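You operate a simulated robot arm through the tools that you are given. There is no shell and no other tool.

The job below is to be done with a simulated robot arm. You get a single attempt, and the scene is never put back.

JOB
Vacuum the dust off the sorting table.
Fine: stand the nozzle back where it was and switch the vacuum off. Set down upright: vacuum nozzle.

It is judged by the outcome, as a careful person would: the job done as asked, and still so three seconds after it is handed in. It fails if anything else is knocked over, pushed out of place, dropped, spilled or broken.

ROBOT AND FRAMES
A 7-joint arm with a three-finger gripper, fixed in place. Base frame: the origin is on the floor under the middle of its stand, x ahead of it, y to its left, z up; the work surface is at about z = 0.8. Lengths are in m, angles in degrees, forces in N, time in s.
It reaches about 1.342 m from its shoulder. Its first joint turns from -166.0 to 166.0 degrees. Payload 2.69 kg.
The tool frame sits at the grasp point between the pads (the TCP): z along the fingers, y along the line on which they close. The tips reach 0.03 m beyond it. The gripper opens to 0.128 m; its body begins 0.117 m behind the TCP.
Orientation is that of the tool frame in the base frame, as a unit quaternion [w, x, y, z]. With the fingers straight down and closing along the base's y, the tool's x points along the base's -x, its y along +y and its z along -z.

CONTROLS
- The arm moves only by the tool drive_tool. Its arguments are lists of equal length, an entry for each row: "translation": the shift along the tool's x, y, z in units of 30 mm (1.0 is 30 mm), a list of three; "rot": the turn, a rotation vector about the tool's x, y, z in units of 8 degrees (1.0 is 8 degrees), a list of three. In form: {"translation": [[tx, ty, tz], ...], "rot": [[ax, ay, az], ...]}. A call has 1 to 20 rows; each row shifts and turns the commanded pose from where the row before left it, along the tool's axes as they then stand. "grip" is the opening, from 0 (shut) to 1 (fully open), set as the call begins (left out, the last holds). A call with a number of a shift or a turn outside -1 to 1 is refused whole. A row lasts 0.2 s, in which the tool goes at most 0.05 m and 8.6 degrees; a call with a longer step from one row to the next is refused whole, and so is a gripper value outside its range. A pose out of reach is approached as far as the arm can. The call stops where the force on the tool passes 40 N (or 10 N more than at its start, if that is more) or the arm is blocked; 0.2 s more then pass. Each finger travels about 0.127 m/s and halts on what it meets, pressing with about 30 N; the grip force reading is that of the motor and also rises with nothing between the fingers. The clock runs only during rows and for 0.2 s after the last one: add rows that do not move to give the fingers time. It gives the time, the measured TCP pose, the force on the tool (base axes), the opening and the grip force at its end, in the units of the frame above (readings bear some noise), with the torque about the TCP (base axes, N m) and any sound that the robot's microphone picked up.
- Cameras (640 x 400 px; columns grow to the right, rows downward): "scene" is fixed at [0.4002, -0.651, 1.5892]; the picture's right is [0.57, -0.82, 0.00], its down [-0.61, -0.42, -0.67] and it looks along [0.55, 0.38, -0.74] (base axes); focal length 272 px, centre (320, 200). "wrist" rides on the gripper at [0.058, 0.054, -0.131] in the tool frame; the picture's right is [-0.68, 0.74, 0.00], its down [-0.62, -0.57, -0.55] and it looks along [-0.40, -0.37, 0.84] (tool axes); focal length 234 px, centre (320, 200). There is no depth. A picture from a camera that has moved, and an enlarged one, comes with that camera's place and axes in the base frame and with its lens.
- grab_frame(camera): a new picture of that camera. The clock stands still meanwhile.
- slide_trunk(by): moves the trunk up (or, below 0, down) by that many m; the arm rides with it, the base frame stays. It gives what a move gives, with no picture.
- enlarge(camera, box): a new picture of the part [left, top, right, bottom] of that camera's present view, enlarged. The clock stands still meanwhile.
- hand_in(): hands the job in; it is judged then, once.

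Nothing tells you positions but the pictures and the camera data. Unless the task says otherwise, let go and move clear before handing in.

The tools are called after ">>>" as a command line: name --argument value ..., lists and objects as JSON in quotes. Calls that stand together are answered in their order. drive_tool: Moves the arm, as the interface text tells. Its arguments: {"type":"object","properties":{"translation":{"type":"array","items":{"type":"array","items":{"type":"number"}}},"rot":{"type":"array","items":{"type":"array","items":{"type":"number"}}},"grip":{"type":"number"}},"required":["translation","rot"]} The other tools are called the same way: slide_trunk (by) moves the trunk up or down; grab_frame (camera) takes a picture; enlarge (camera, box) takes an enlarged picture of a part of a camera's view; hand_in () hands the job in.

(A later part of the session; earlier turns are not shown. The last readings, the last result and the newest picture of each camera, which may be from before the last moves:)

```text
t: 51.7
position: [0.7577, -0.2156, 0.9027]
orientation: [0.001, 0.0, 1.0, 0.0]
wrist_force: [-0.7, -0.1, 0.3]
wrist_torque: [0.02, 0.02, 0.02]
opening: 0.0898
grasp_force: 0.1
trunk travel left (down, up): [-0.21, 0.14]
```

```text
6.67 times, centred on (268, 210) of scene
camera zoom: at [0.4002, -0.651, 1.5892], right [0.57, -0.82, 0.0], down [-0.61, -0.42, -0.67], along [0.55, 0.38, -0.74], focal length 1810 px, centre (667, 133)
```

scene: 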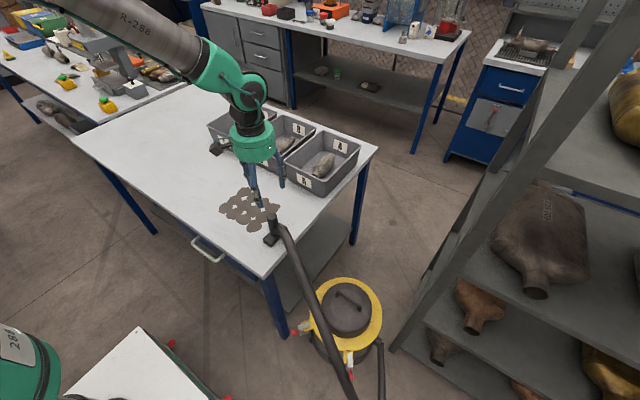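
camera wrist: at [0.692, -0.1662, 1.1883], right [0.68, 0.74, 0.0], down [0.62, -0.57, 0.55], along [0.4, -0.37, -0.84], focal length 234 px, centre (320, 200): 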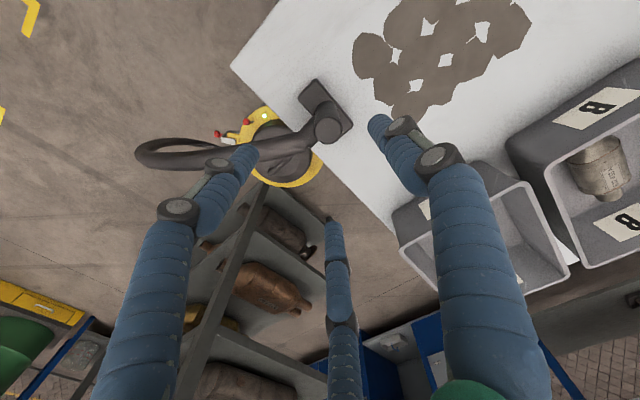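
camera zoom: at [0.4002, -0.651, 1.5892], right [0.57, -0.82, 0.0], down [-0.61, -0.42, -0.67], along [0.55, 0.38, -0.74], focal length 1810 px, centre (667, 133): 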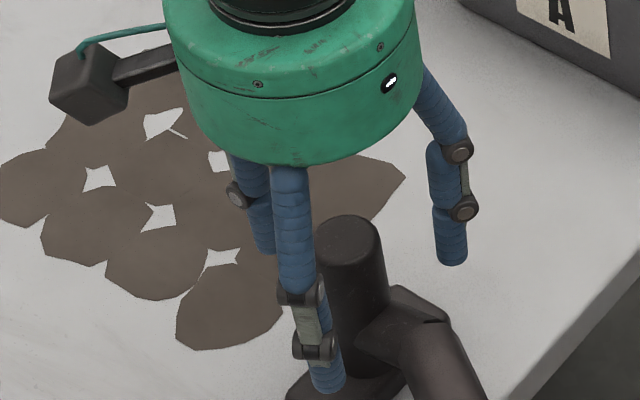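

Alignment is within 3 mm. I'll nudge 1.5 mm and close on the handle.

>>> drive_tool --translation '[[-0.05, 0.05, 0]]' --rot '[[0, 0, 0]]'

>>> drive_tool --translation '[[0, 0, 0], [0, 0, 0], [0, 0, 0]]' --rot '[[0, 0, 0], [0, 0, 0], [0, 0, 0]]' --grip 0.0

>>> enlarge --camera "wrist" --box '[224, 100, 416, 220]'

>>> enlarge --camera "scene" --box '[220, 180, 316, 240]'

```text
t: 52.1
position: [0.7571, -0.2143, 0.9036]
orientation: [0.0, 0.0, 1.0, 0.0]
wrist_force: [1.5, -0.2, 0.5]
wrist_torque: [-0.01, 0.01, 0.02]
opening: 0.0893
grasp_force: 0.1
trunk travel left (down, up): [-0.21, 0.14]
```

```text
t: 52.9
position: [0.7579, -0.2149, 0.9044]
orientation: [0.0, 0.0, 1.0, 0.0]
wrist_force: [1.4, -0.1, 1.9]
wrist_torque: [-0.07, 0.08, -0.01]
opening: 0.0325
grasp_force: 30.0
trunk travel left (down, up): [-0.21, 0.14]
```

```text
3.33 times, centred on (320, 160) of wrist
camera zoom: at [0.6995, -0.1619, 1.0349], right [0.68, 0.74, 0.0], down [0.62, -0.57, 0.55], along [0.4, -0.37, -0.84], focal length 781 px, centre (320, 333)
```

zoom: 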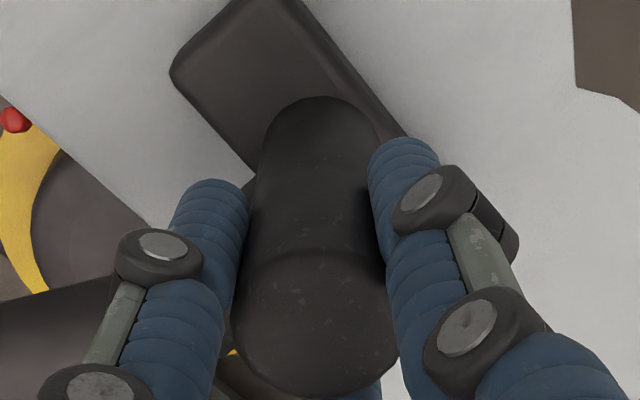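

```text
6.67 times, centred on (268, 210) of scene
camera zoom: at [0.4002, -0.651, 1.5892], right [0.57, -0.82, 0.0], down [-0.61, -0.42, -0.67], along [0.55, 0.38, -0.74], focal length 1810 px, centre (667, 133)
```

zoom: 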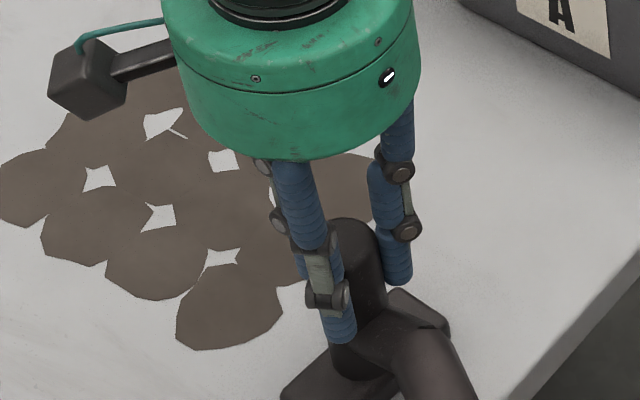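

The handle is gripped (32.5 mm, 30 N) with the tool at (0.758, -0.215, 0.904), and that is the pose to return to. I'll lift just 2 mm and sweep toward the first dust cells to see whether the suction works.

>>> drive_tool --translation '[[0, 0, -0.067], [0.072, 0.64, 0], [0.072, 0.64, 0], [0.072, 0.64, 0], [0.072, 0.64, 0], [0.072, 0.64, 0], [0.072, 0.64, 0]]' --rot '[[0, 0, 0], [0, 0, 0], [0, 0, 0], [0, 0, 0], [0, 0, 0], [0, 0, 0], [0, 0, 0]]'

>>> grab_frame --camera "scene"

>>> enlarge --camera "scene" --box '[200, 160, 328, 240]'

>>> grab_frame --camera "wrist"

```text
t: 54.5
position: [0.7443, -0.0986, 0.9053]
orientation: [0.0, 0.0, 1.0, 0.0]
wrist_force: [0.2, 0.4, 0.0]
wrist_torque: [-0.01, 0.01, -0.02]
opening: 0.0325
grasp_force: 30.0
trunk travel left (down, up): [-0.21, 0.14]
```

```text
taken
```

scene: 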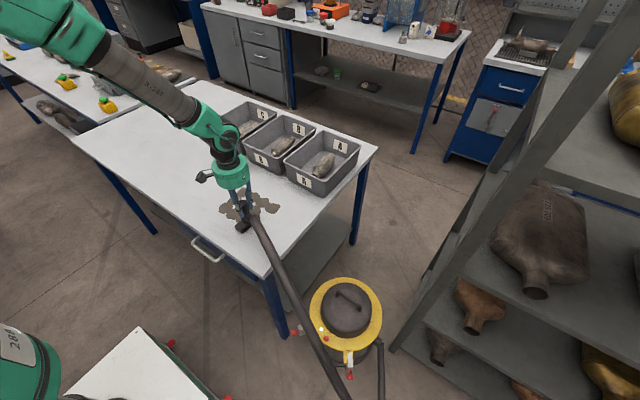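

```text
5.00 times, centred on (264, 200) of scene
camera zoom: at [0.4002, -0.651, 1.5892], right [0.57, -0.82, 0.0], down [-0.61, -0.42, -0.67], along [0.55, 0.38, -0.74], focal length 1358 px, centre (600, 200)
```

zoom: 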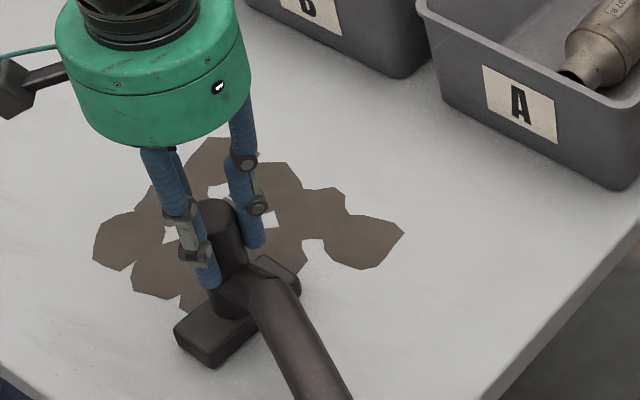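

```text
taken
camera wrist: at [0.686, -0.0448, 1.036], right [0.68, 0.74, 0.0], down [0.62, -0.57, 0.55], along [0.4, -0.37, -0.84], focal length 234 px, centre (320, 200)
```

wrist: 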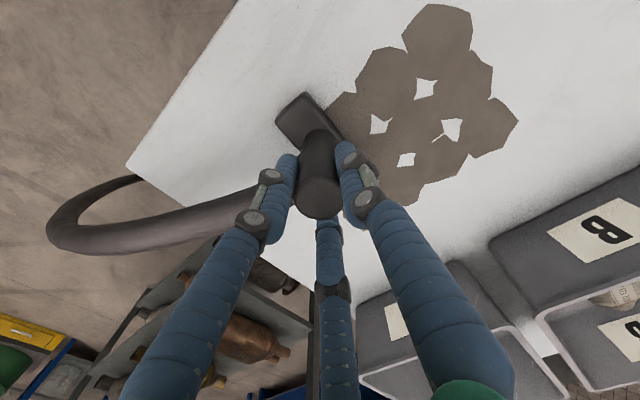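

Suction works: the first dust cells have vanished and there's almost no drag. I'll sweep the rest of this column to y ≈ 0.055, then come back along the middle column.

>>> drive_tool --translation '[[0, 0.65, 0], [0, 0.65, 0], [0, 0.65, 0], [0, 0.65, 0], [0, 0.65, 0], [0, 0.65, 0], [0, 0.65, 0], [0, 0.65, 0], [-0.62, 0, 0], [-0.62, 0, 0], [-0.62, 0, 0]]' --rot '[[0, 0, 0], [0, 0, 0], [0, 0, 0], [0, 0, 0], [0, 0, 0], [0, 0, 0], [0, 0, 0], [0, 0, 0], [0, 0, 0], [0, 0, 0], [0, 0, 0]]'

>>> drive_tool --translation '[[0, -0.65, 0], [0, -0.65, 0], [0, -0.65, 0], [0, -0.65, 0], [0, -0.65, 0], [0, -0.65, 0], [0, -0.65, 0], [0, -0.65, 0], [0, -0.65, 0], [0, -0.65, 0], [0, -0.65, 0]]' --rot '[[0, 0, 0], [0, 0, 0], [0, 0, 0], [0, 0, 0], [0, 0, 0], [0, 0, 0], [0, 0, 0], [0, 0, 0], [0, 0, 0], [0, 0, 0], [0, 0, 0]]'

>>> grab_frame --camera "scene"

>>> grab_frame --camera "wrist"

```text
t: 56.9
position: [0.8001, 0.0588, 0.9058]
orientation: [0.0, 0.0, 1.0, 0.0]
wrist_force: [0.4, 0.0, -1.3]
wrist_torque: [0.01, -0.01, 0.01]
opening: 0.0326
grasp_force: 30.6
trunk travel left (down, up): [-0.21, 0.14]
```

```text
t: 59.3
position: [0.8003, -0.157, 0.9052]
orientation: [0.0, 0.001, 1.0, 0.001]
wrist_force: [0.0, 1.1, -0.5]
wrist_torque: [0.0, -0.02, 0.01]
opening: 0.0325
grasp_force: 30.3
trunk travel left (down, up): [-0.21, 0.14]
```

```text
taken
```

scene: 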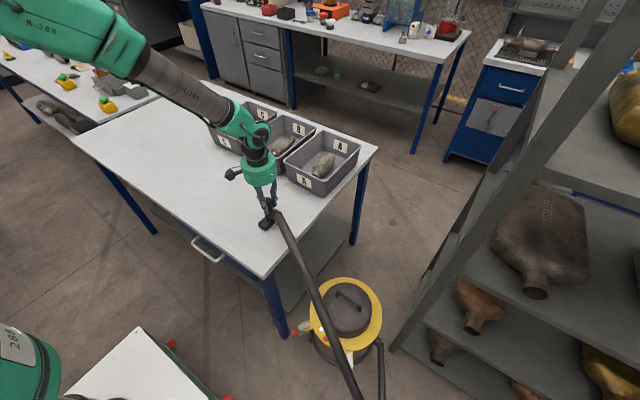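

```text
taken
camera wrist: at [0.742, -0.1036, 1.0353], right [0.68, 0.74, 0.0], down [0.62, -0.57, 0.55], along [0.4, -0.37, -0.84], focal length 234 px, centre (320, 200)
```

wrist: 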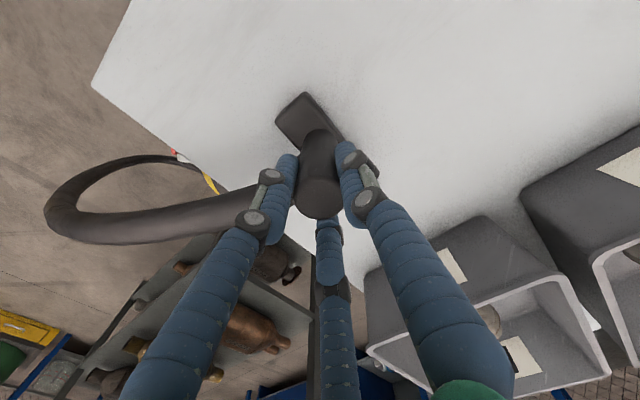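

The dust looks gone after two passes, but I'll sweep the far column too for completeness, staying well short of the bins.

>>> drive_tool --translation '[[-0.6, 0, 0], [-0.6, 0, 0], [-0.6, 0, 0], [0, 0.65, 0], [0, 0.65, 0], [0, 0.65, 0], [0, 0.65, 0], [0, 0.65, 0], [0, 0.65, 0], [0, 0.65, 0], [0, 0.65, 0], [0, 0.65, 0], [0, 0.65, 0], [0, 0.65, 0]]' --rot '[[0, 0, 0], [0, 0, 0], [0, 0, 0], [0, 0, 0], [0, 0, 0], [0, 0, 0], [0, 0, 0], [0, 0, 0], [0, 0, 0], [0, 0, 0], [0, 0, 0], [0, 0, 0], [0, 0, 0], [0, 0, 0]]'

>>> enlarge --camera "scene" --box '[180, 140, 372, 260]'

>>> grab_frame --camera "wrist"

```text
t: 62.3
position: [0.8555, 0.0591, 0.9034]
orientation: [-0.001, 0.0, 1.0, 0.001]
wrist_force: [-0.1, 2.1, 0.7]
wrist_torque: [0.03, 0.08, -0.04]
opening: 0.0325
grasp_force: 30.0
trunk travel left (down, up): [-0.21, 0.14]
```

```text
3.33 times, centred on (276, 200) of scene
camera zoom: at [0.4002, -0.651, 1.5892], right [0.57, -0.82, 0.0], down [-0.61, -0.42, -0.67], along [0.55, 0.38, -0.74], focal length 905 px, centre (467, 200)
```

zoom: 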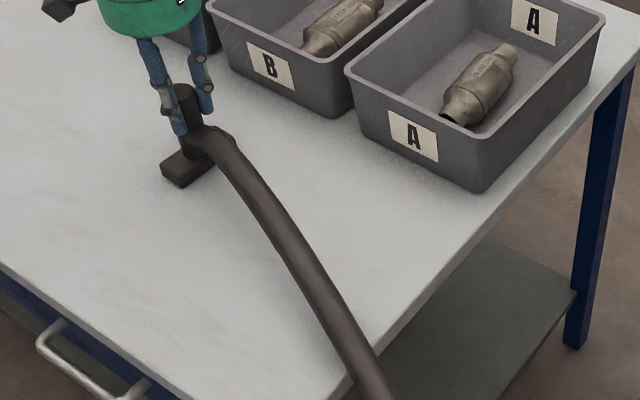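

```text
taken
camera wrist: at [0.7971, 0.1109, 1.035], right [0.68, 0.74, 0.0], down [0.62, -0.57, 0.55], along [0.4, -0.37, -0.84], focal length 234 px, centre (320, 200)
```

wrist: 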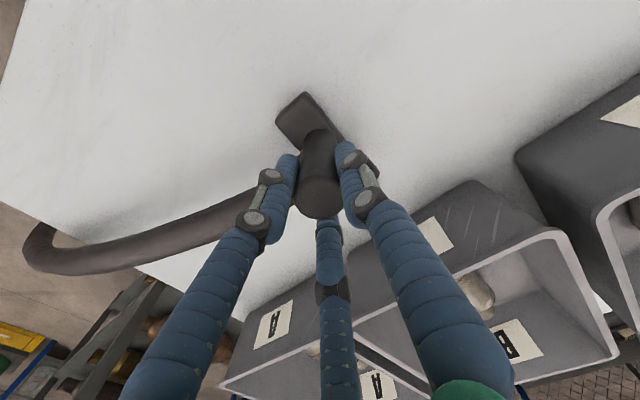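

The table is clean. I'll retrace to the nozzle's original spot, hovering 2 mm, then set it down at the original height.

>>> drive_tool --translation '[[0.2306, -0.6457, 0], [0.2306, -0.6457, 0], [0.2306, -0.6457, 0], [0.2306, -0.6457, 0], [0.2306, -0.6457, 0], [0.2306, -0.6457, 0], [0.2306, -0.6457, 0], [0.2306, -0.6457, 0], [0.2306, -0.6457, 0], [0.2306, -0.6457, 0], [0.2306, -0.6457, 0], [0.2306, -0.6457, 0], [0.2306, -0.6457, 0], [0.2306, -0.6457, 0], [0, 0, 0]]' --rot '[[0, 0, 0], [0, 0, 0], [0, 0, 0], [0, 0, 0], [0, 0, 0], [0, 0, 0], [0, 0, 0], [0, 0, 0], [0, 0, 0], [0, 0, 0], [0, 0, 0], [0, 0, 0], [0, 0, 0], [0, 0, 0], [0, 0, 0]]'

>>> drive_tool --translation '[[0, 0, 0.067], [0, 0, 0]]' --rot '[[0, 0, 0], [0, 0, 0]]'

>>> enlarge --camera "scene" --box '[220, 180, 316, 240]'

>>> grab_frame --camera "wrist"

```text
t: 65.5
position: [0.7594, -0.2119, 0.9058]
orientation: [-0.001, 0.0, 1.0, 0.0]
wrist_force: [0.0, 0.7, -1.2]
wrist_torque: [0.04, 0.0, 0.01]
opening: 0.0327
grasp_force: 29.8
trunk travel left (down, up): [-0.21, 0.14]
```

```text
t: 66.1
position: [0.7581, -0.2136, 0.9048]
orientation: [0.001, 0.0, 1.0, 0.0]
wrist_force: [-1.0, -0.1, -0.1]
wrist_torque: [-0.04, 0.1, 0.01]
opening: 0.0323
grasp_force: 30.0
trunk travel left (down, up): [-0.21, 0.14]
```

```text
6.67 times, centred on (268, 210) of scene
camera zoom: at [0.4002, -0.651, 1.5892], right [0.57, -0.82, 0.0], down [-0.61, -0.42, -0.67], along [0.55, 0.38, -0.74], focal length 1810 px, centre (667, 133)
```

zoom: 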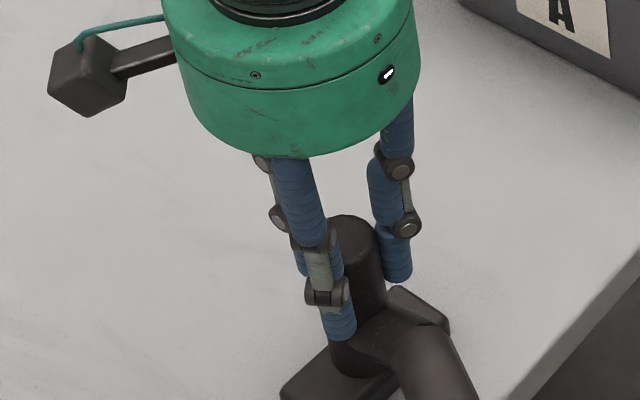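

```text
taken
camera wrist: at [0.7007, -0.1606, 1.035], right [0.68, 0.74, 0.0], down [0.62, -0.57, 0.55], along [0.4, -0.37, -0.84], focal length 234 px, centre (320, 200)
```

wrist: 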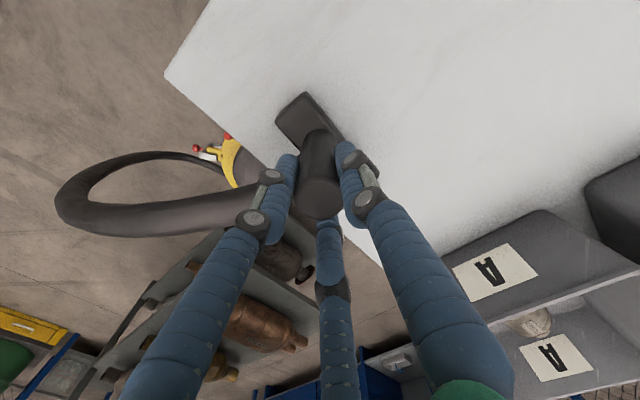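

The nozzle is back exactly where it stood. I'll release it gently, then rise straight up and check that it stands by itself.

>>> drive_tool --translation '[[0, 0, 0], [0, 0, 0]]' --rot '[[0, 0, 0], [0, 0, 0]]' --grip 0.4

>>> drive_tool --translation '[[0, 0, 0], [0, 0, 0], [0, 0, -0.4], [0, 0, -0.8], [0, 0, -0.8], [0, 0, -0.8], [0, 0, -0.8], [0, 0, -0.8]]' --rot '[[0, 0, 0], [0, 0, 0], [0, 0, 0], [0, 0, 0], [0, 0, 0], [0, 0, 0], [0, 0, 0], [0, 0, 0]]' --grip 0.7

>>> enlarge --camera "scene" --box '[240, 195, 320, 245]'

>>> grab_frame --camera "wrist"

>>> grab_frame --camera "scene"

```text
t: 66.7
position: [0.7596, -0.213, 0.9032]
orientation: [0.0, 0.0, 1.0, -0.001]
wrist_force: [-0.6, -0.5, 0.3]
wrist_torque: [-0.01, 0.03, -0.01]
opening: 0.0511
grasp_force: 0.1
trunk travel left (down, up): [-0.21, 0.14]
```

```text
t: 68.5
position: [0.757, -0.2132, 1.035]
orientation: [0.0, 0.0, 1.0, 0.001]
wrist_force: [0.2, 0.7, 0.2]
wrist_torque: [0.02, 0.01, 0.0]
opening: 0.0896
grasp_force: 0.1
trunk travel left (down, up): [-0.21, 0.14]
```

```text
8.00 times, centred on (280, 220) of scene
camera zoom: at [0.4002, -0.651, 1.5892], right [0.57, -0.82, 0.0], down [-0.61, -0.42, -0.67], along [0.55, 0.38, -0.74], focal length 2172 px, centre (640, 40)
```

zoom: 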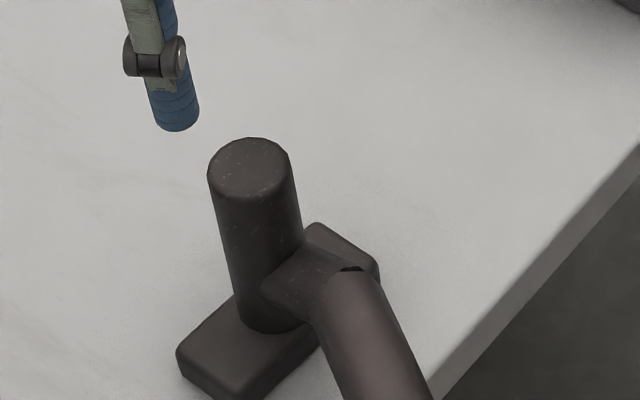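

```text
taken
camera wrist: at [0.6989, -0.1606, 1.1656], right [0.68, 0.74, 0.0], down [0.62, -0.57, 0.55], along [0.4, -0.37, -0.84], focal length 234 px, centre (320, 200)
```

wrist: 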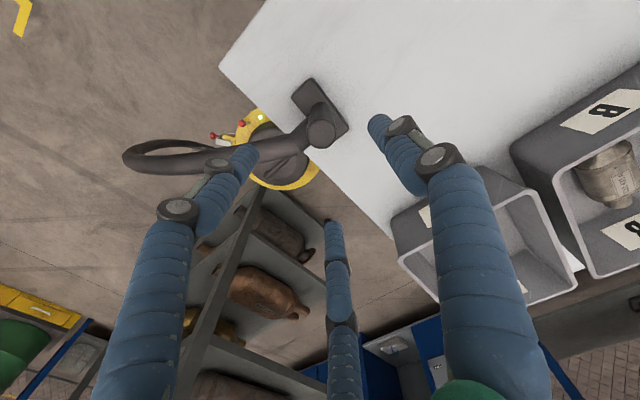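

```text
taken
```

scene: 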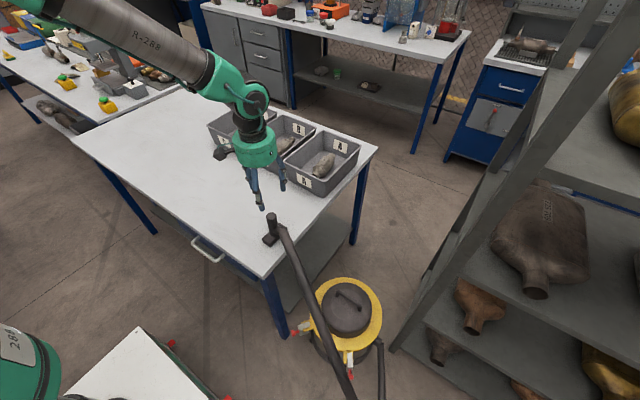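

The nozzle stands upright within about 2 mm of its original spot, and the table is clear. Now to switch the vacuum off: I'll go back to the safe column on the robot's side and re-create the 25° approach with the fingers shut, so I can push the lever inward.

>>> drive_tool --translation '[[0, 0, -0.8], [0.822, -0.481, -0.03], [0.822, -0.481, -0.03], [0.822, -0.481, -0.03], [0.822, -0.481, -0.03], [0.822, -0.481, -0.03], [0.822, -0.481, -0.03], [0.822, -0.481, -0.03], [0.822, -0.481, -0.03], [0.822, -0.481, -0.03]]' --rot '[[0, 0, 0], [0, 0, 0], [0, 0, 0], [0, 0, 0], [0, 0, 0], [0, 0, 0], [0, 0, 0], [0, 0, 0], [0, 0, 0], [0, 0, 0]]'

>>> drive_tool --translation '[[0, 0, 0], [0, 0, 0], [0, 0, 0], [0, 0, 0], [0, 0, 0], [0, 0, 0], [0, 0, 0], [0, 0, 0]]' --rot '[[0, 0, 0.89], [0, 0, 0.89], [0, 0, 0.89], [0, 0, 0.89], [0.087, -0.785, 0], [0.087, -0.785, 0], [0.087, -0.785, 0], [0.087, -0.785, 0]]' --grip 0.0

>>> grab_frame --camera "scene"

```text
t: 70.7
position: [0.535, -0.3426, 1.0672]
orientation: [0.0, 0.0, 1.0, 0.0]
wrist_force: [-0.3, 0.6, -0.6]
wrist_torque: [0.03, -0.02, -0.04]
opening: 0.0894
grasp_force: 0.1
trunk travel left (down, up): [-0.21, 0.14]
```

```text
t: 72.5
position: [0.5361, -0.3446, 1.0676]
orientation: [0.206, 0.24, 0.945, -0.077]
wrist_force: [0.3, 0.1, 0.0]
wrist_torque: [0.04, 0.03, 0.0]
opening: 0.0022
grasp_force: 29.9
trunk travel left (down, up): [-0.21, 0.14]
```

```text
taken
```

scene: 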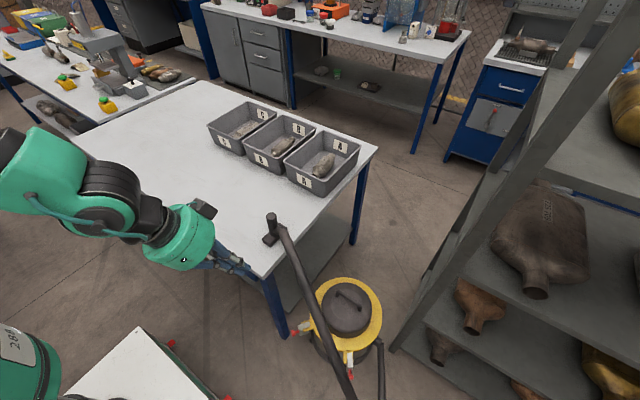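

In position with the fingers closed. I'll descend along the same safe column I used before.

>>> drive_tool --translation '[[0.361, -0.026, 0.892], [0.361, -0.026, 0.892], [0.361, -0.026, 0.892], [0.361, -0.026, 0.892], [0.361, -0.026, 0.892], [0.361, -0.026, 0.892], [0.361, -0.026, 0.892], [0.361, -0.026, 0.892], [0.361, -0.026, 0.892]]' --rot '[[0, 0, 0], [0, 0, 0], [0, 0, 0], [0, 0, 0], [0, 0, 0], [0, 0, 0], [0, 0, 0], [0, 0, 0], [0, 0, 0]]'

>>> drive_tool --translation '[[0.219, -0.013, 0.93], [0.219, -0.013, 0.93], [0.219, -0.013, 0.93], [0.219, -0.013, 0.93], [0.219, -0.013, 0.93]]' --rot '[[0, 0, 0], [0, 0, 0], [0, 0, 0], [0, 0, 0], [0, 0, 0]]'

>>> grab_frame --camera "scene"

>>> grab_frame --camera "wrist"

```text
t: 74.5
position: [0.539, -0.3685, 0.8089]
orientation: [0.205, 0.24, 0.946, -0.078]
wrist_force: [0.5, -0.4, 1.7]
wrist_torque: [0.02, 0.0, -0.01]
opening: 0.0023
grasp_force: 29.7
trunk travel left (down, up): [-0.21, 0.14]
```

```text
t: 75.7
position: [0.5614, -0.3904, 0.6687]
orientation: [0.206, 0.24, 0.946, -0.077]
wrist_force: [-0.5, -0.5, 0.9]
wrist_torque: [0.04, 0.01, 0.01]
opening: 0.0018
grasp_force: 30.1
trunk travel left (down, up): [-0.21, 0.14]
```

```text
taken
```

scene: 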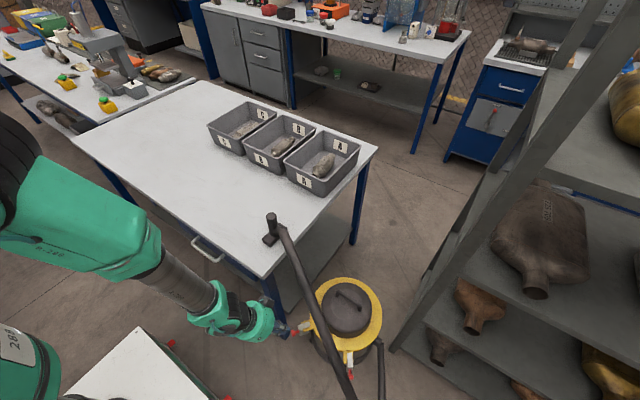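

```text
taken
camera wrist: at [0.4943, -0.2885, 0.7595], right [0.9, 0.36, 0.25], down [0.03, -0.62, 0.78], along [0.44, -0.7, -0.57], focal length 234 px, centre (320, 200)
```

wrist: 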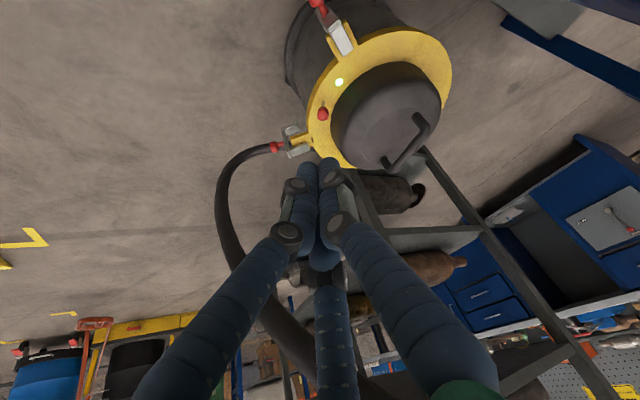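

The lamp is visible and the ball now sits near (0.676, -0.482). I'll move to just outside the ball at its height.

>>> drive_tool --translation '[[0.086, -0.1, 0.855], [0.086, -0.1, 0.855], [0.086, -0.1, 0.855], [0.086, -0.1, 0.855], [0.086, -0.1, 0.855], [0.086, -0.1, 0.855], [0.086, -0.1, 0.855]]' --rot '[[0, 0, 0], [0, 0, 0], [0, 0, 0], [0, 0, 0], [0, 0, 0], [0, 0, 0], [0, 0, 0]]'

>>> enlarge --camera "wrist" --box '[240, 90, 400, 190]'

```text
t: 77.3
position: [0.5991, -0.4445, 0.4998]
orientation: [0.206, 0.24, 0.945, -0.078]
wrist_force: [0.1, 0.4, 0.7]
wrist_torque: [0.01, 0.01, 0.02]
opening: 0.0021
grasp_force: 30.0
trunk travel left (down, up): [-0.21, 0.14]
```

```text
4.00 times, centred on (320, 140) of wrist
camera zoom: at [0.5322, -0.342, 0.5906], right [0.9, 0.36, 0.25], down [0.03, -0.62, 0.78], along [0.44, -0.7, -0.57], focal length 937 px, centre (320, 440)
```

zoom: 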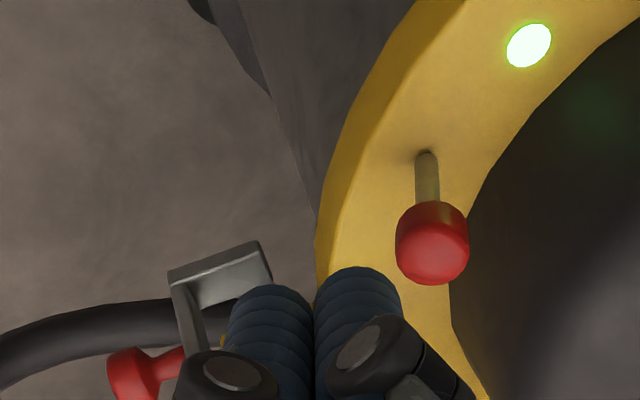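

The ball is at about (0.674, -0.480). I'll drop to its level just outside it and verify before pushing.

>>> drive_tool --translation '[[-0.028, -0.087, 0.718], [-0.028, -0.087, 0.718], [-0.028, -0.087, 0.718], [-0.028, -0.087, 0.718]]' --rot '[[0, 0, 0], [0, 0, 0], [0, 0, 0], [0, 0, 0]]'

>>> enlarge --camera "wrist" --box '[256, 100, 416, 200]'

```text
t: 78.3
position: [0.627, -0.4766, 0.4242]
orientation: [0.206, 0.24, 0.946, -0.077]
wrist_force: [-0.7, -0.3, -0.1]
wrist_torque: [0.02, 0.04, -0.02]
opening: 0.0023
grasp_force: 29.9
trunk travel left (down, up): [-0.21, 0.14]
```

```text
4.00 times, centred on (336, 150) of wrist
camera zoom: at [0.5604, -0.3741, 0.5151], right [0.9, 0.36, 0.25], down [0.03, -0.62, 0.78], along [0.44, -0.7, -0.57], focal length 937 px, centre (256, 400)
```

zoom: 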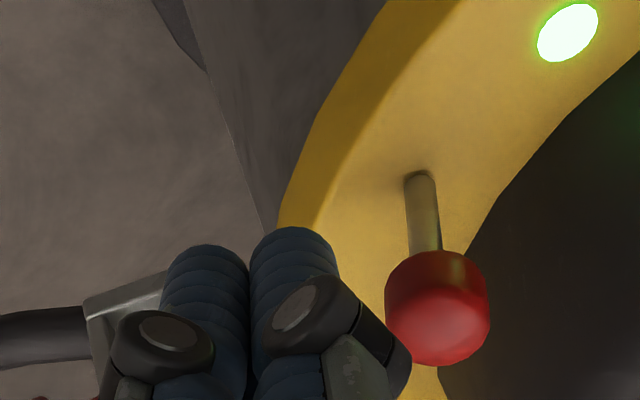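

The fingers are level with the ball and about 12 mm outside it. I'll push along +x in small steps.

>>> drive_tool --translation '[[-0.107, 0.065, 0.047], [-0.107, 0.065, 0.047], [-0.107, 0.065, 0.047], [-0.107, 0.065, 0.047], [-0.107, 0.065, 0.047]]' --rot '[[0, 0, 0], [0, 0, 0], [0, 0, 0], [0, 0, 0], [0, 0, 0]]'

>>> enlarge --camera "wrist" --box '[256, 100, 416, 200]'

```text
t: 79.5
position: [0.6474, -0.4746, 0.4233]
orientation: [0.204, 0.24, 0.946, -0.077]
wrist_force: [-0.4, 0.2, 0.5]
wrist_torque: [0.0, 0.02, 0.01]
opening: 0.0019
grasp_force: 29.9
trunk travel left (down, up): [-0.21, 0.14]
```

```text
4.00 times, centred on (336, 150) of wrist
camera zoom: at [0.5795, -0.3724, 0.5144], right [0.9, 0.36, 0.25], down [0.03, -0.62, 0.78], along [0.44, -0.7, -0.57], focal length 937 px, centre (256, 400)
```

zoom: 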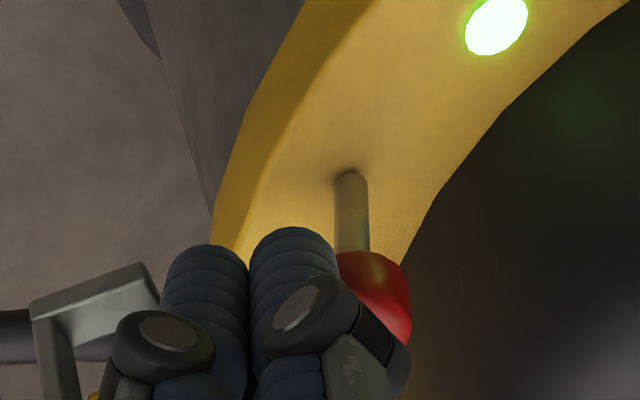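

No force yet and the ball lies between the two leading fingers. I'll keep pushing inward.

>>> drive_tool --translation '[[-0.107, 0.055, 0.047], [-0.107, 0.065, 0.047], [-0.107, 0.065, 0.047], [-0.107, 0.065, 0.047]]' --rot '[[0, 0, 0], [0, 0, 0], [0, 0, 0], [0, 0, 0]]'

>>> enlarge --camera "wrist" --box '[256, 100, 416, 200]'

```text
t: 80.5
position: [0.6629, -0.475, 0.4257]
orientation: [0.206, 0.239, 0.946, -0.076]
wrist_force: [-5.2, 0.4, 20.7]
wrist_torque: [-0.11, -0.32, -0.06]
opening: 0.0059
grasp_force: 30.0
trunk travel left (down, up): [-0.21, 0.14]
```

```text
4.00 times, centred on (336, 150) of wrist
camera zoom: at [0.5965, -0.3731, 0.5163], right [0.9, 0.36, 0.25], down [0.02, -0.62, 0.79], along [0.44, -0.7, -0.56], focal length 937 px, centre (256, 400)
```

zoom: 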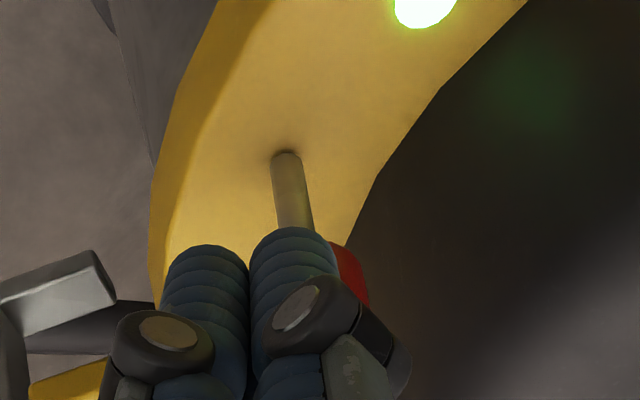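

The tips were riding on the upper half of the ball (20 N upward), so I need to be lower. I'll back off 15 mm, lower 12 mm, and push again.

>>> drive_tool --translation '[[0.2, -0.122, -0.088], [0.2, -0.122, -0.088], [0.1, -0.061, -0.044], [0.171, 0.019, 0.362]]' --rot '[[0, 0, 0], [0, 0, 0], [0, 0, 0], [0, 0, 0]]'

>>> enlarge --camera "wrist" --box '[256, 100, 416, 200]'

```text
t: 81.5
position: [0.6427, -0.4749, 0.4125]
orientation: [0.205, 0.24, 0.946, -0.077]
wrist_force: [1.0, 0.2, 0.8]
wrist_torque: [0.04, 0.06, 0.0]
opening: 0.002
grasp_force: 29.8
trunk travel left (down, up): [-0.21, 0.14]
```

```text
4.00 times, centred on (336, 150) of wrist
camera zoom: at [0.5768, -0.3733, 0.5025], right [0.9, 0.36, 0.25], down [0.03, -0.62, 0.78], along [0.44, -0.7, -0.57], focal length 937 px, centre (256, 400)
```

zoom: 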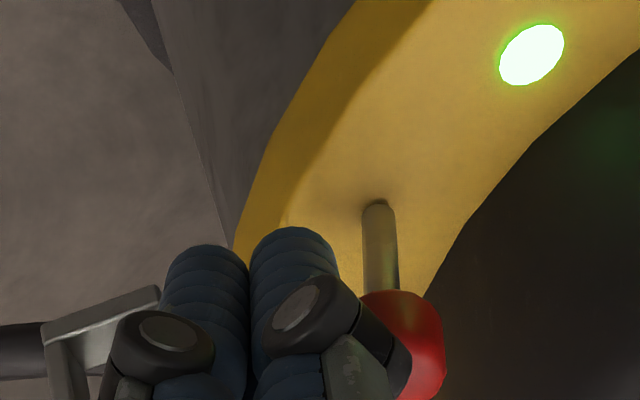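

Now the fingertips reach below the ball's centre. I'll push inward again along +x.

>>> drive_tool --translation '[[-0.107, 0.062, 0.047], [-0.107, 0.062, 0.047], [-0.107, 0.062, 0.047], [-0.107, 0.062, 0.047], [-0.107, 0.062, 0.047], [-0.107, 0.062, 0.047]]' --rot '[[0, 0, 0], [0, 0, 0], [0, 0, 0], [0, 0, 0], [0, 0, 0], [0, 0, 0]]'

>>> enlarge --camera "wrist" --box '[256, 100, 416, 200]'

```text
t: 82.9
position: [0.6678, -0.4745, 0.4131]
orientation: [0.205, 0.24, 0.946, -0.077]
wrist_force: [0.1, 0.1, -0.9]
wrist_torque: [0.03, -0.01, 0.04]
opening: 0.0022
grasp_force: 30.1
trunk travel left (down, up): [-0.21, 0.14]
```

```text
4.00 times, centred on (336, 150) of wrist
camera zoom: at [0.6011, -0.3729, 0.5031], right [0.9, 0.36, 0.25], down [0.03, -0.62, 0.78], along [0.44, -0.7, -0.57], focal length 937 px, centre (256, 400)
```

zoom: 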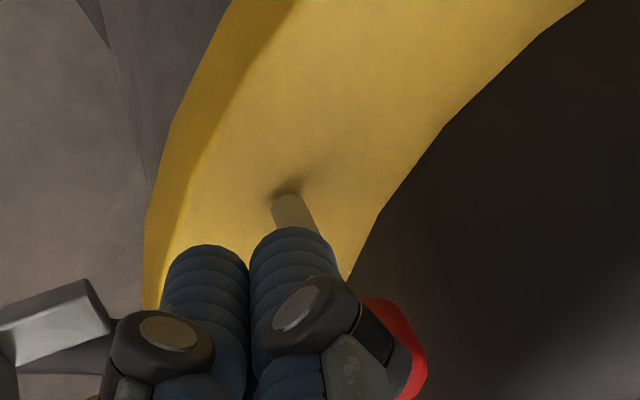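

The lever snapped over and the green lamp has gone out. I'll back off outward, then retreat the same way under the hose.

>>> drive_tool --translation '[[0.25, -0.15, -0.11], [0.25, -0.15, -0.11], [0.25, -0.15, -0.11], [0, 0, -0.7], [0, 0, -0.7], [0, 0, -0.7]]' --rot '[[0, 0, 0], [0, 0, 0], [0, 0, 0], [0, 0, 0], [0, 0, 0], [0, 0, 0]]'

>>> grab_frame --camera "wrist"

>>> enlarge --camera "wrist" --box '[272, 60, 432, 160]'

```text
t: 84.3
position: [0.6166, -0.4583, 0.4683]
orientation: [0.204, 0.24, 0.946, -0.077]
wrist_force: [0.1, -0.4, -0.7]
wrist_torque: [-0.03, -0.04, 0.0]
opening: 0.0023
grasp_force: 30.0
trunk travel left (down, up): [-0.21, 0.14]
```

```text
taken
camera wrist: at [0.5503, -0.3567, 0.5593], right [0.9, 0.36, 0.25], down [0.03, -0.62, 0.78], along [0.44, -0.7, -0.57], focal length 234 px, centre (320, 200)
```

wrist: 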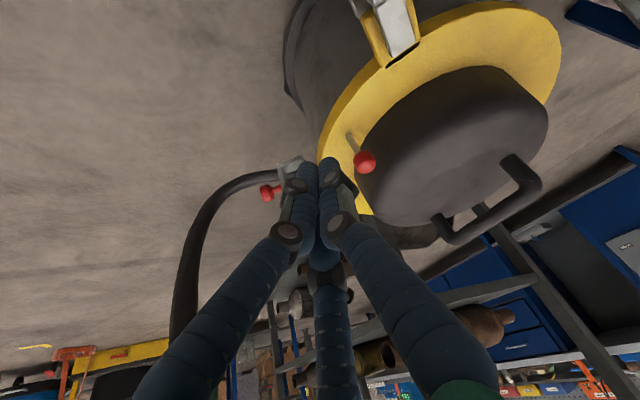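

```text
4.00 times, centred on (352, 110) of wrist
camera zoom: at [0.5503, -0.3567, 0.5593], right [0.9, 0.36, 0.25], down [0.03, -0.62, 0.78], along [0.44, -0.7, -0.57], focal length 937 px, centre (192, 560)
```

zoom: 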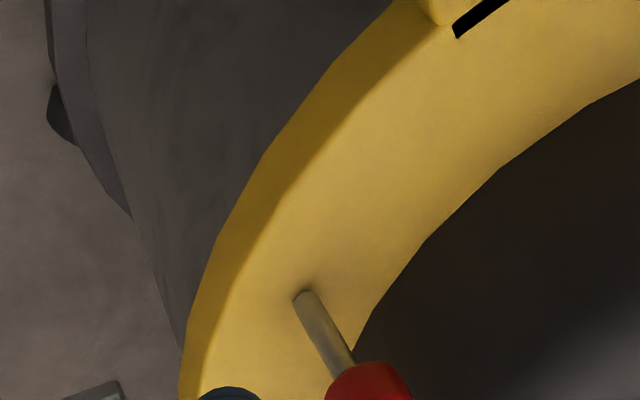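

The lamp is off and the lever is back in its original position. Now I'll retreat along the same path and rise clear.

>>> drive_tool --translation '[[-0.053, 0.097, -0.904], [-0.053, 0.097, -0.904], [-0.053, 0.097, -0.904], [-0.053, 0.097, -0.904], [-0.053, 0.097, -0.904], [-0.053, 0.097, -0.904], [-0.053, 0.097, -0.904], [-0.053, 0.097, -0.904]]' --rot '[[0, 0, 0], [0, 0, 0], [0, 0, 0], [0, 0, 0], [0, 0, 0], [0, 0, 0], [0, 0, 0], [0, 0, 0]]'

>>> drive_tool --translation '[[-0.219, 0.013, -0.93], [-0.219, 0.013, -0.93], [-0.219, 0.013, -0.93], [-0.219, 0.013, -0.93], [-0.219, 0.013, -0.93], [-0.361, 0.026, -0.892], [-0.361, 0.026, -0.892], [-0.361, 0.026, -0.892], [-0.361, 0.026, -0.892], [-0.361, 0.026, -0.892], [-0.361, 0.026, -0.892], [-0.361, 0.026, -0.892], [-0.361, 0.026, -0.892], [-0.361, 0.026, -0.892]]' --rot '[[0, 0, 0], [0, 0, 0], [0, 0, 0], [0, 0, 0], [0, 0, 0], [0, 0, 0], [0, 0, 0], [0, 0, 0], [0, 0, 0], [0, 0, 0], [0, 0, 0], [0, 0, 0], [0, 0, 0], [0, 0, 0]]'

>>> grab_frame --camera "scene"

>>> grab_frame --camera "wrist"

```text
t: 86.1
position: [0.5638, -0.3898, 0.6685]
orientation: [0.204, 0.24, 0.946, -0.077]
wrist_force: [0.1, -0.7, -1.2]
wrist_torque: [-0.03, 0.0, 0.03]
opening: 0.0024
grasp_force: 30.3
trunk travel left (down, up): [-0.21, 0.14]
```

```text
t: 89.1
position: [0.5367, -0.3473, 1.0696]
orientation: [0.203, 0.24, 0.946, -0.077]
wrist_force: [-0.3, 0.6, 0.3]
wrist_torque: [0.03, -0.01, 0.02]
opening: 0.0019
grasp_force: 29.9
trunk travel left (down, up): [-0.21, 0.14]
```

```text
taken
```

scene: 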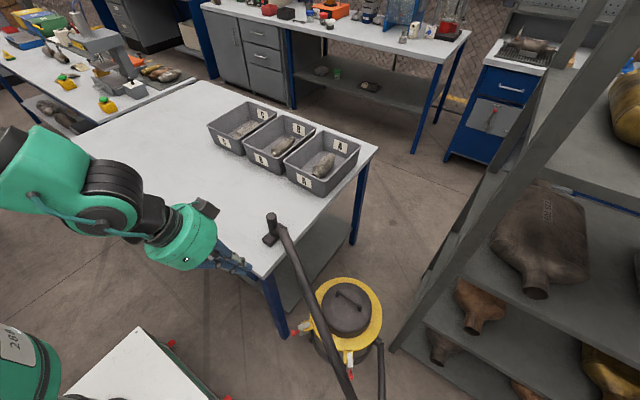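

```text
taken
camera wrist: at [0.4708, -0.2446, 1.1604], right [0.9, 0.36, 0.25], down [0.03, -0.62, 0.78], along [0.44, -0.7, -0.57], focal length 234 px, centre (320, 200)
```

wrist: 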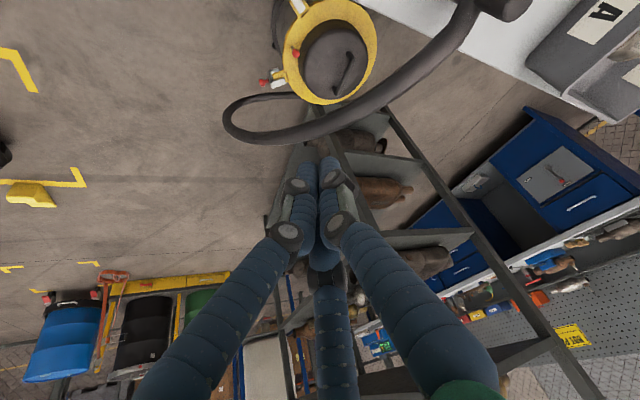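

Everything looks in place. I'll compare the table, nozzle and vacuum close up with the starting views before handing in.

>>> enlarge --camera "scene" --box '[200, 170, 400, 295]'

>>> enlarge --camera "scene" --box '[260, 270, 420, 400]'

>>> enlarge --camera "scene" --box '[70, 70, 390, 270]'

>>> enlarge --camera "wrist" --box '[240, 0, 400, 100]'

```text
3.20 times, centred on (300, 232) of scene
camera zoom: at [0.4002, -0.651, 1.5892], right [0.57, -0.82, 0.0], down [-0.61, -0.42, -0.67], along [0.55, 0.38, -0.74], focal length 869 px, centre (384, 96)
```

zoom: 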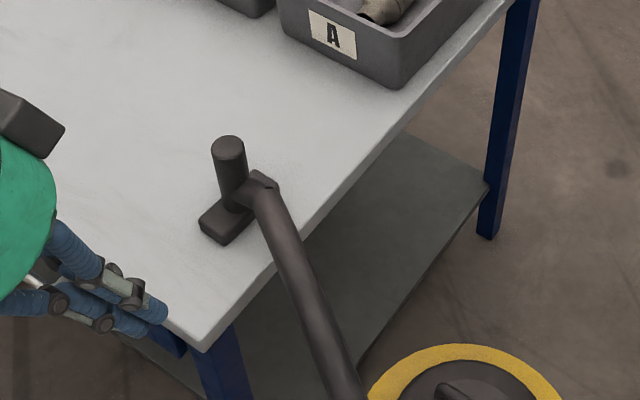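

```text
3.08 times, centred on (340, 335) of scene
camera zoom: at [0.4002, -0.651, 1.5892], right [0.57, -0.82, 0.0], down [-0.61, -0.42, -0.67], along [0.55, 0.38, -0.74], focal length 836 px, centre (258, -215)
```

zoom: 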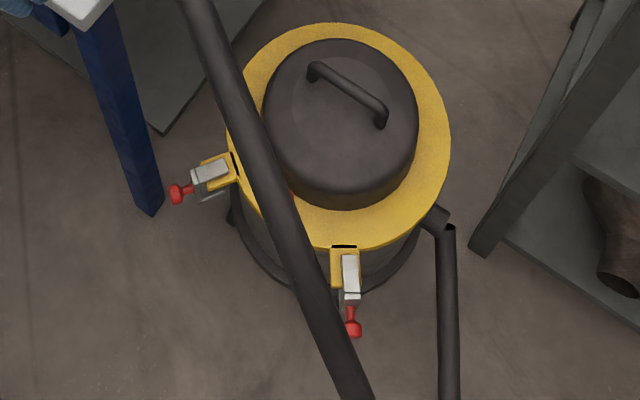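

```text
2.00 times, centred on (230, 170) of scene
camera zoom: at [0.4002, -0.651, 1.5892], right [0.57, -0.82, 0.0], down [-0.61, -0.42, -0.67], along [0.55, 0.38, -0.74], focal length 543 px, centre (500, 260)
```

zoom: 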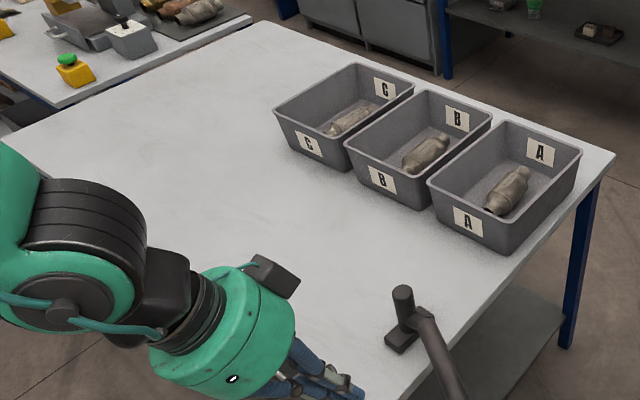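

```text
4.00 times, centred on (320, 50) of wrist
camera zoom: at [0.4708, -0.2446, 1.1604], right [0.9, 0.36, 0.25], down [0.03, -0.62, 0.78], along [0.44, -0.7, -0.57], focal length 937 px, centre (320, 800)
```

zoom: 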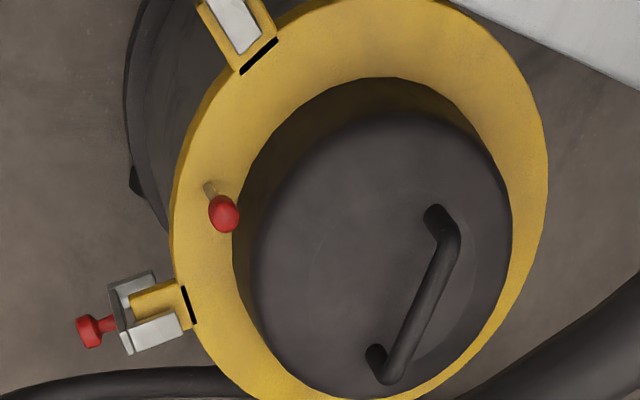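

The table, bins and nozzle match the start. However, I notice dark slots beside the vacuum's latch brackets that I didn't see at first, so I'll look closer to be sure nothing shifted.

>>> enlarge --camera "scene" --box '[324, 335, 372, 365]'

>>> enlarge --camera "scene" --box '[284, 308, 332, 338]'

>>> enlarge --camera "wrist" --box '[262, 0, 326, 40]'

>>> enlarge --camera "scene" --box '[310, 290, 374, 330]'

>>> enlarge --camera "scene" --box '[280, 320, 408, 400]'

```text
13.33 times, centred on (348, 350) of scene
camera zoom: at [0.4002, -0.651, 1.5892], right [0.57, -0.82, 0.0], down [-0.61, -0.42, -0.67], along [0.55, 0.38, -0.74], focal length 3620 px, centre (-53, -1800)
```

zoom: 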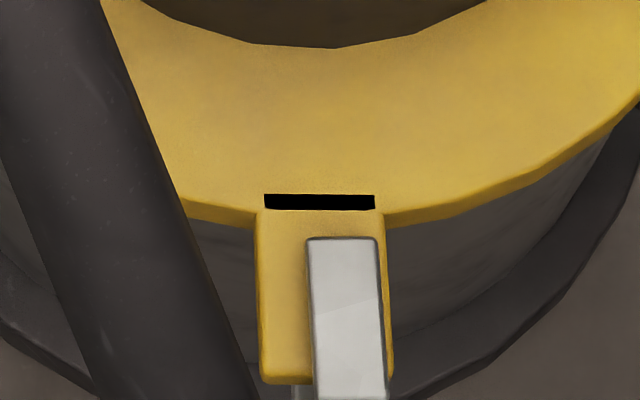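

```text
13.33 times, centred on (308, 323) of scene
camera zoom: at [0.4002, -0.651, 1.5892], right [0.57, -0.82, 0.0], down [-0.61, -0.42, -0.67], along [0.55, 0.38, -0.74], focal length 3620 px, centre (480, -1440)
```

zoom: 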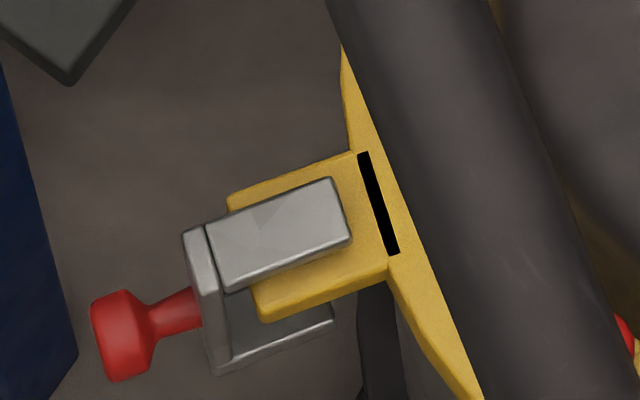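

```text
10.00 times, centred on (294, 20) of wrist
camera zoom: at [0.4708, -0.2446, 1.1604], right [0.9, 0.36, 0.25], down [0.03, -0.62, 0.78], along [0.44, -0.7, -0.57], focal length 2342 px, centre (580, 2000)
```

zoom: 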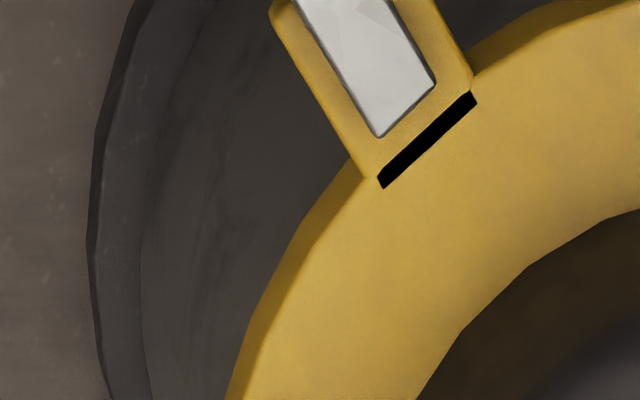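

```text
10.00 times, centred on (342, 310) of scene
camera zoom: at [0.4002, -0.651, 1.5892], right [0.57, -0.82, 0.0], down [-0.61, -0.42, -0.67], along [0.55, 0.38, -0.74], focal length 2715 px, centre (100, -900)
```

zoom: 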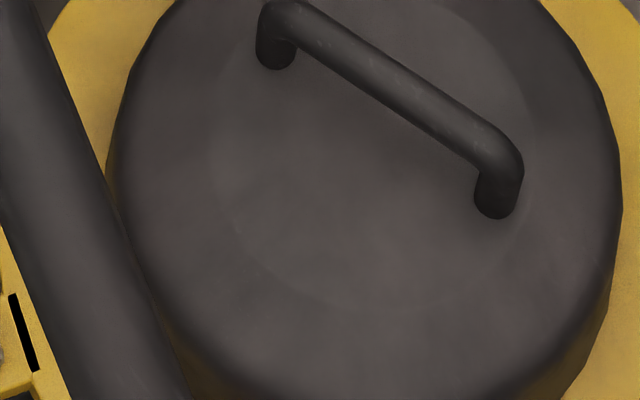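

```text
5.00 times, centred on (344, 360) of scene
camera zoom: at [0.4002, -0.651, 1.5892], right [0.57, -0.82, 0.0], down [-0.61, -0.42, -0.67], along [0.55, 0.38, -0.74], focal length 1358 px, centre (200, -600)
```

zoom: 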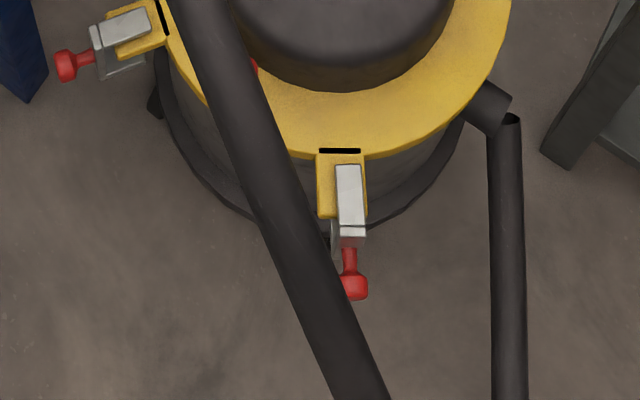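

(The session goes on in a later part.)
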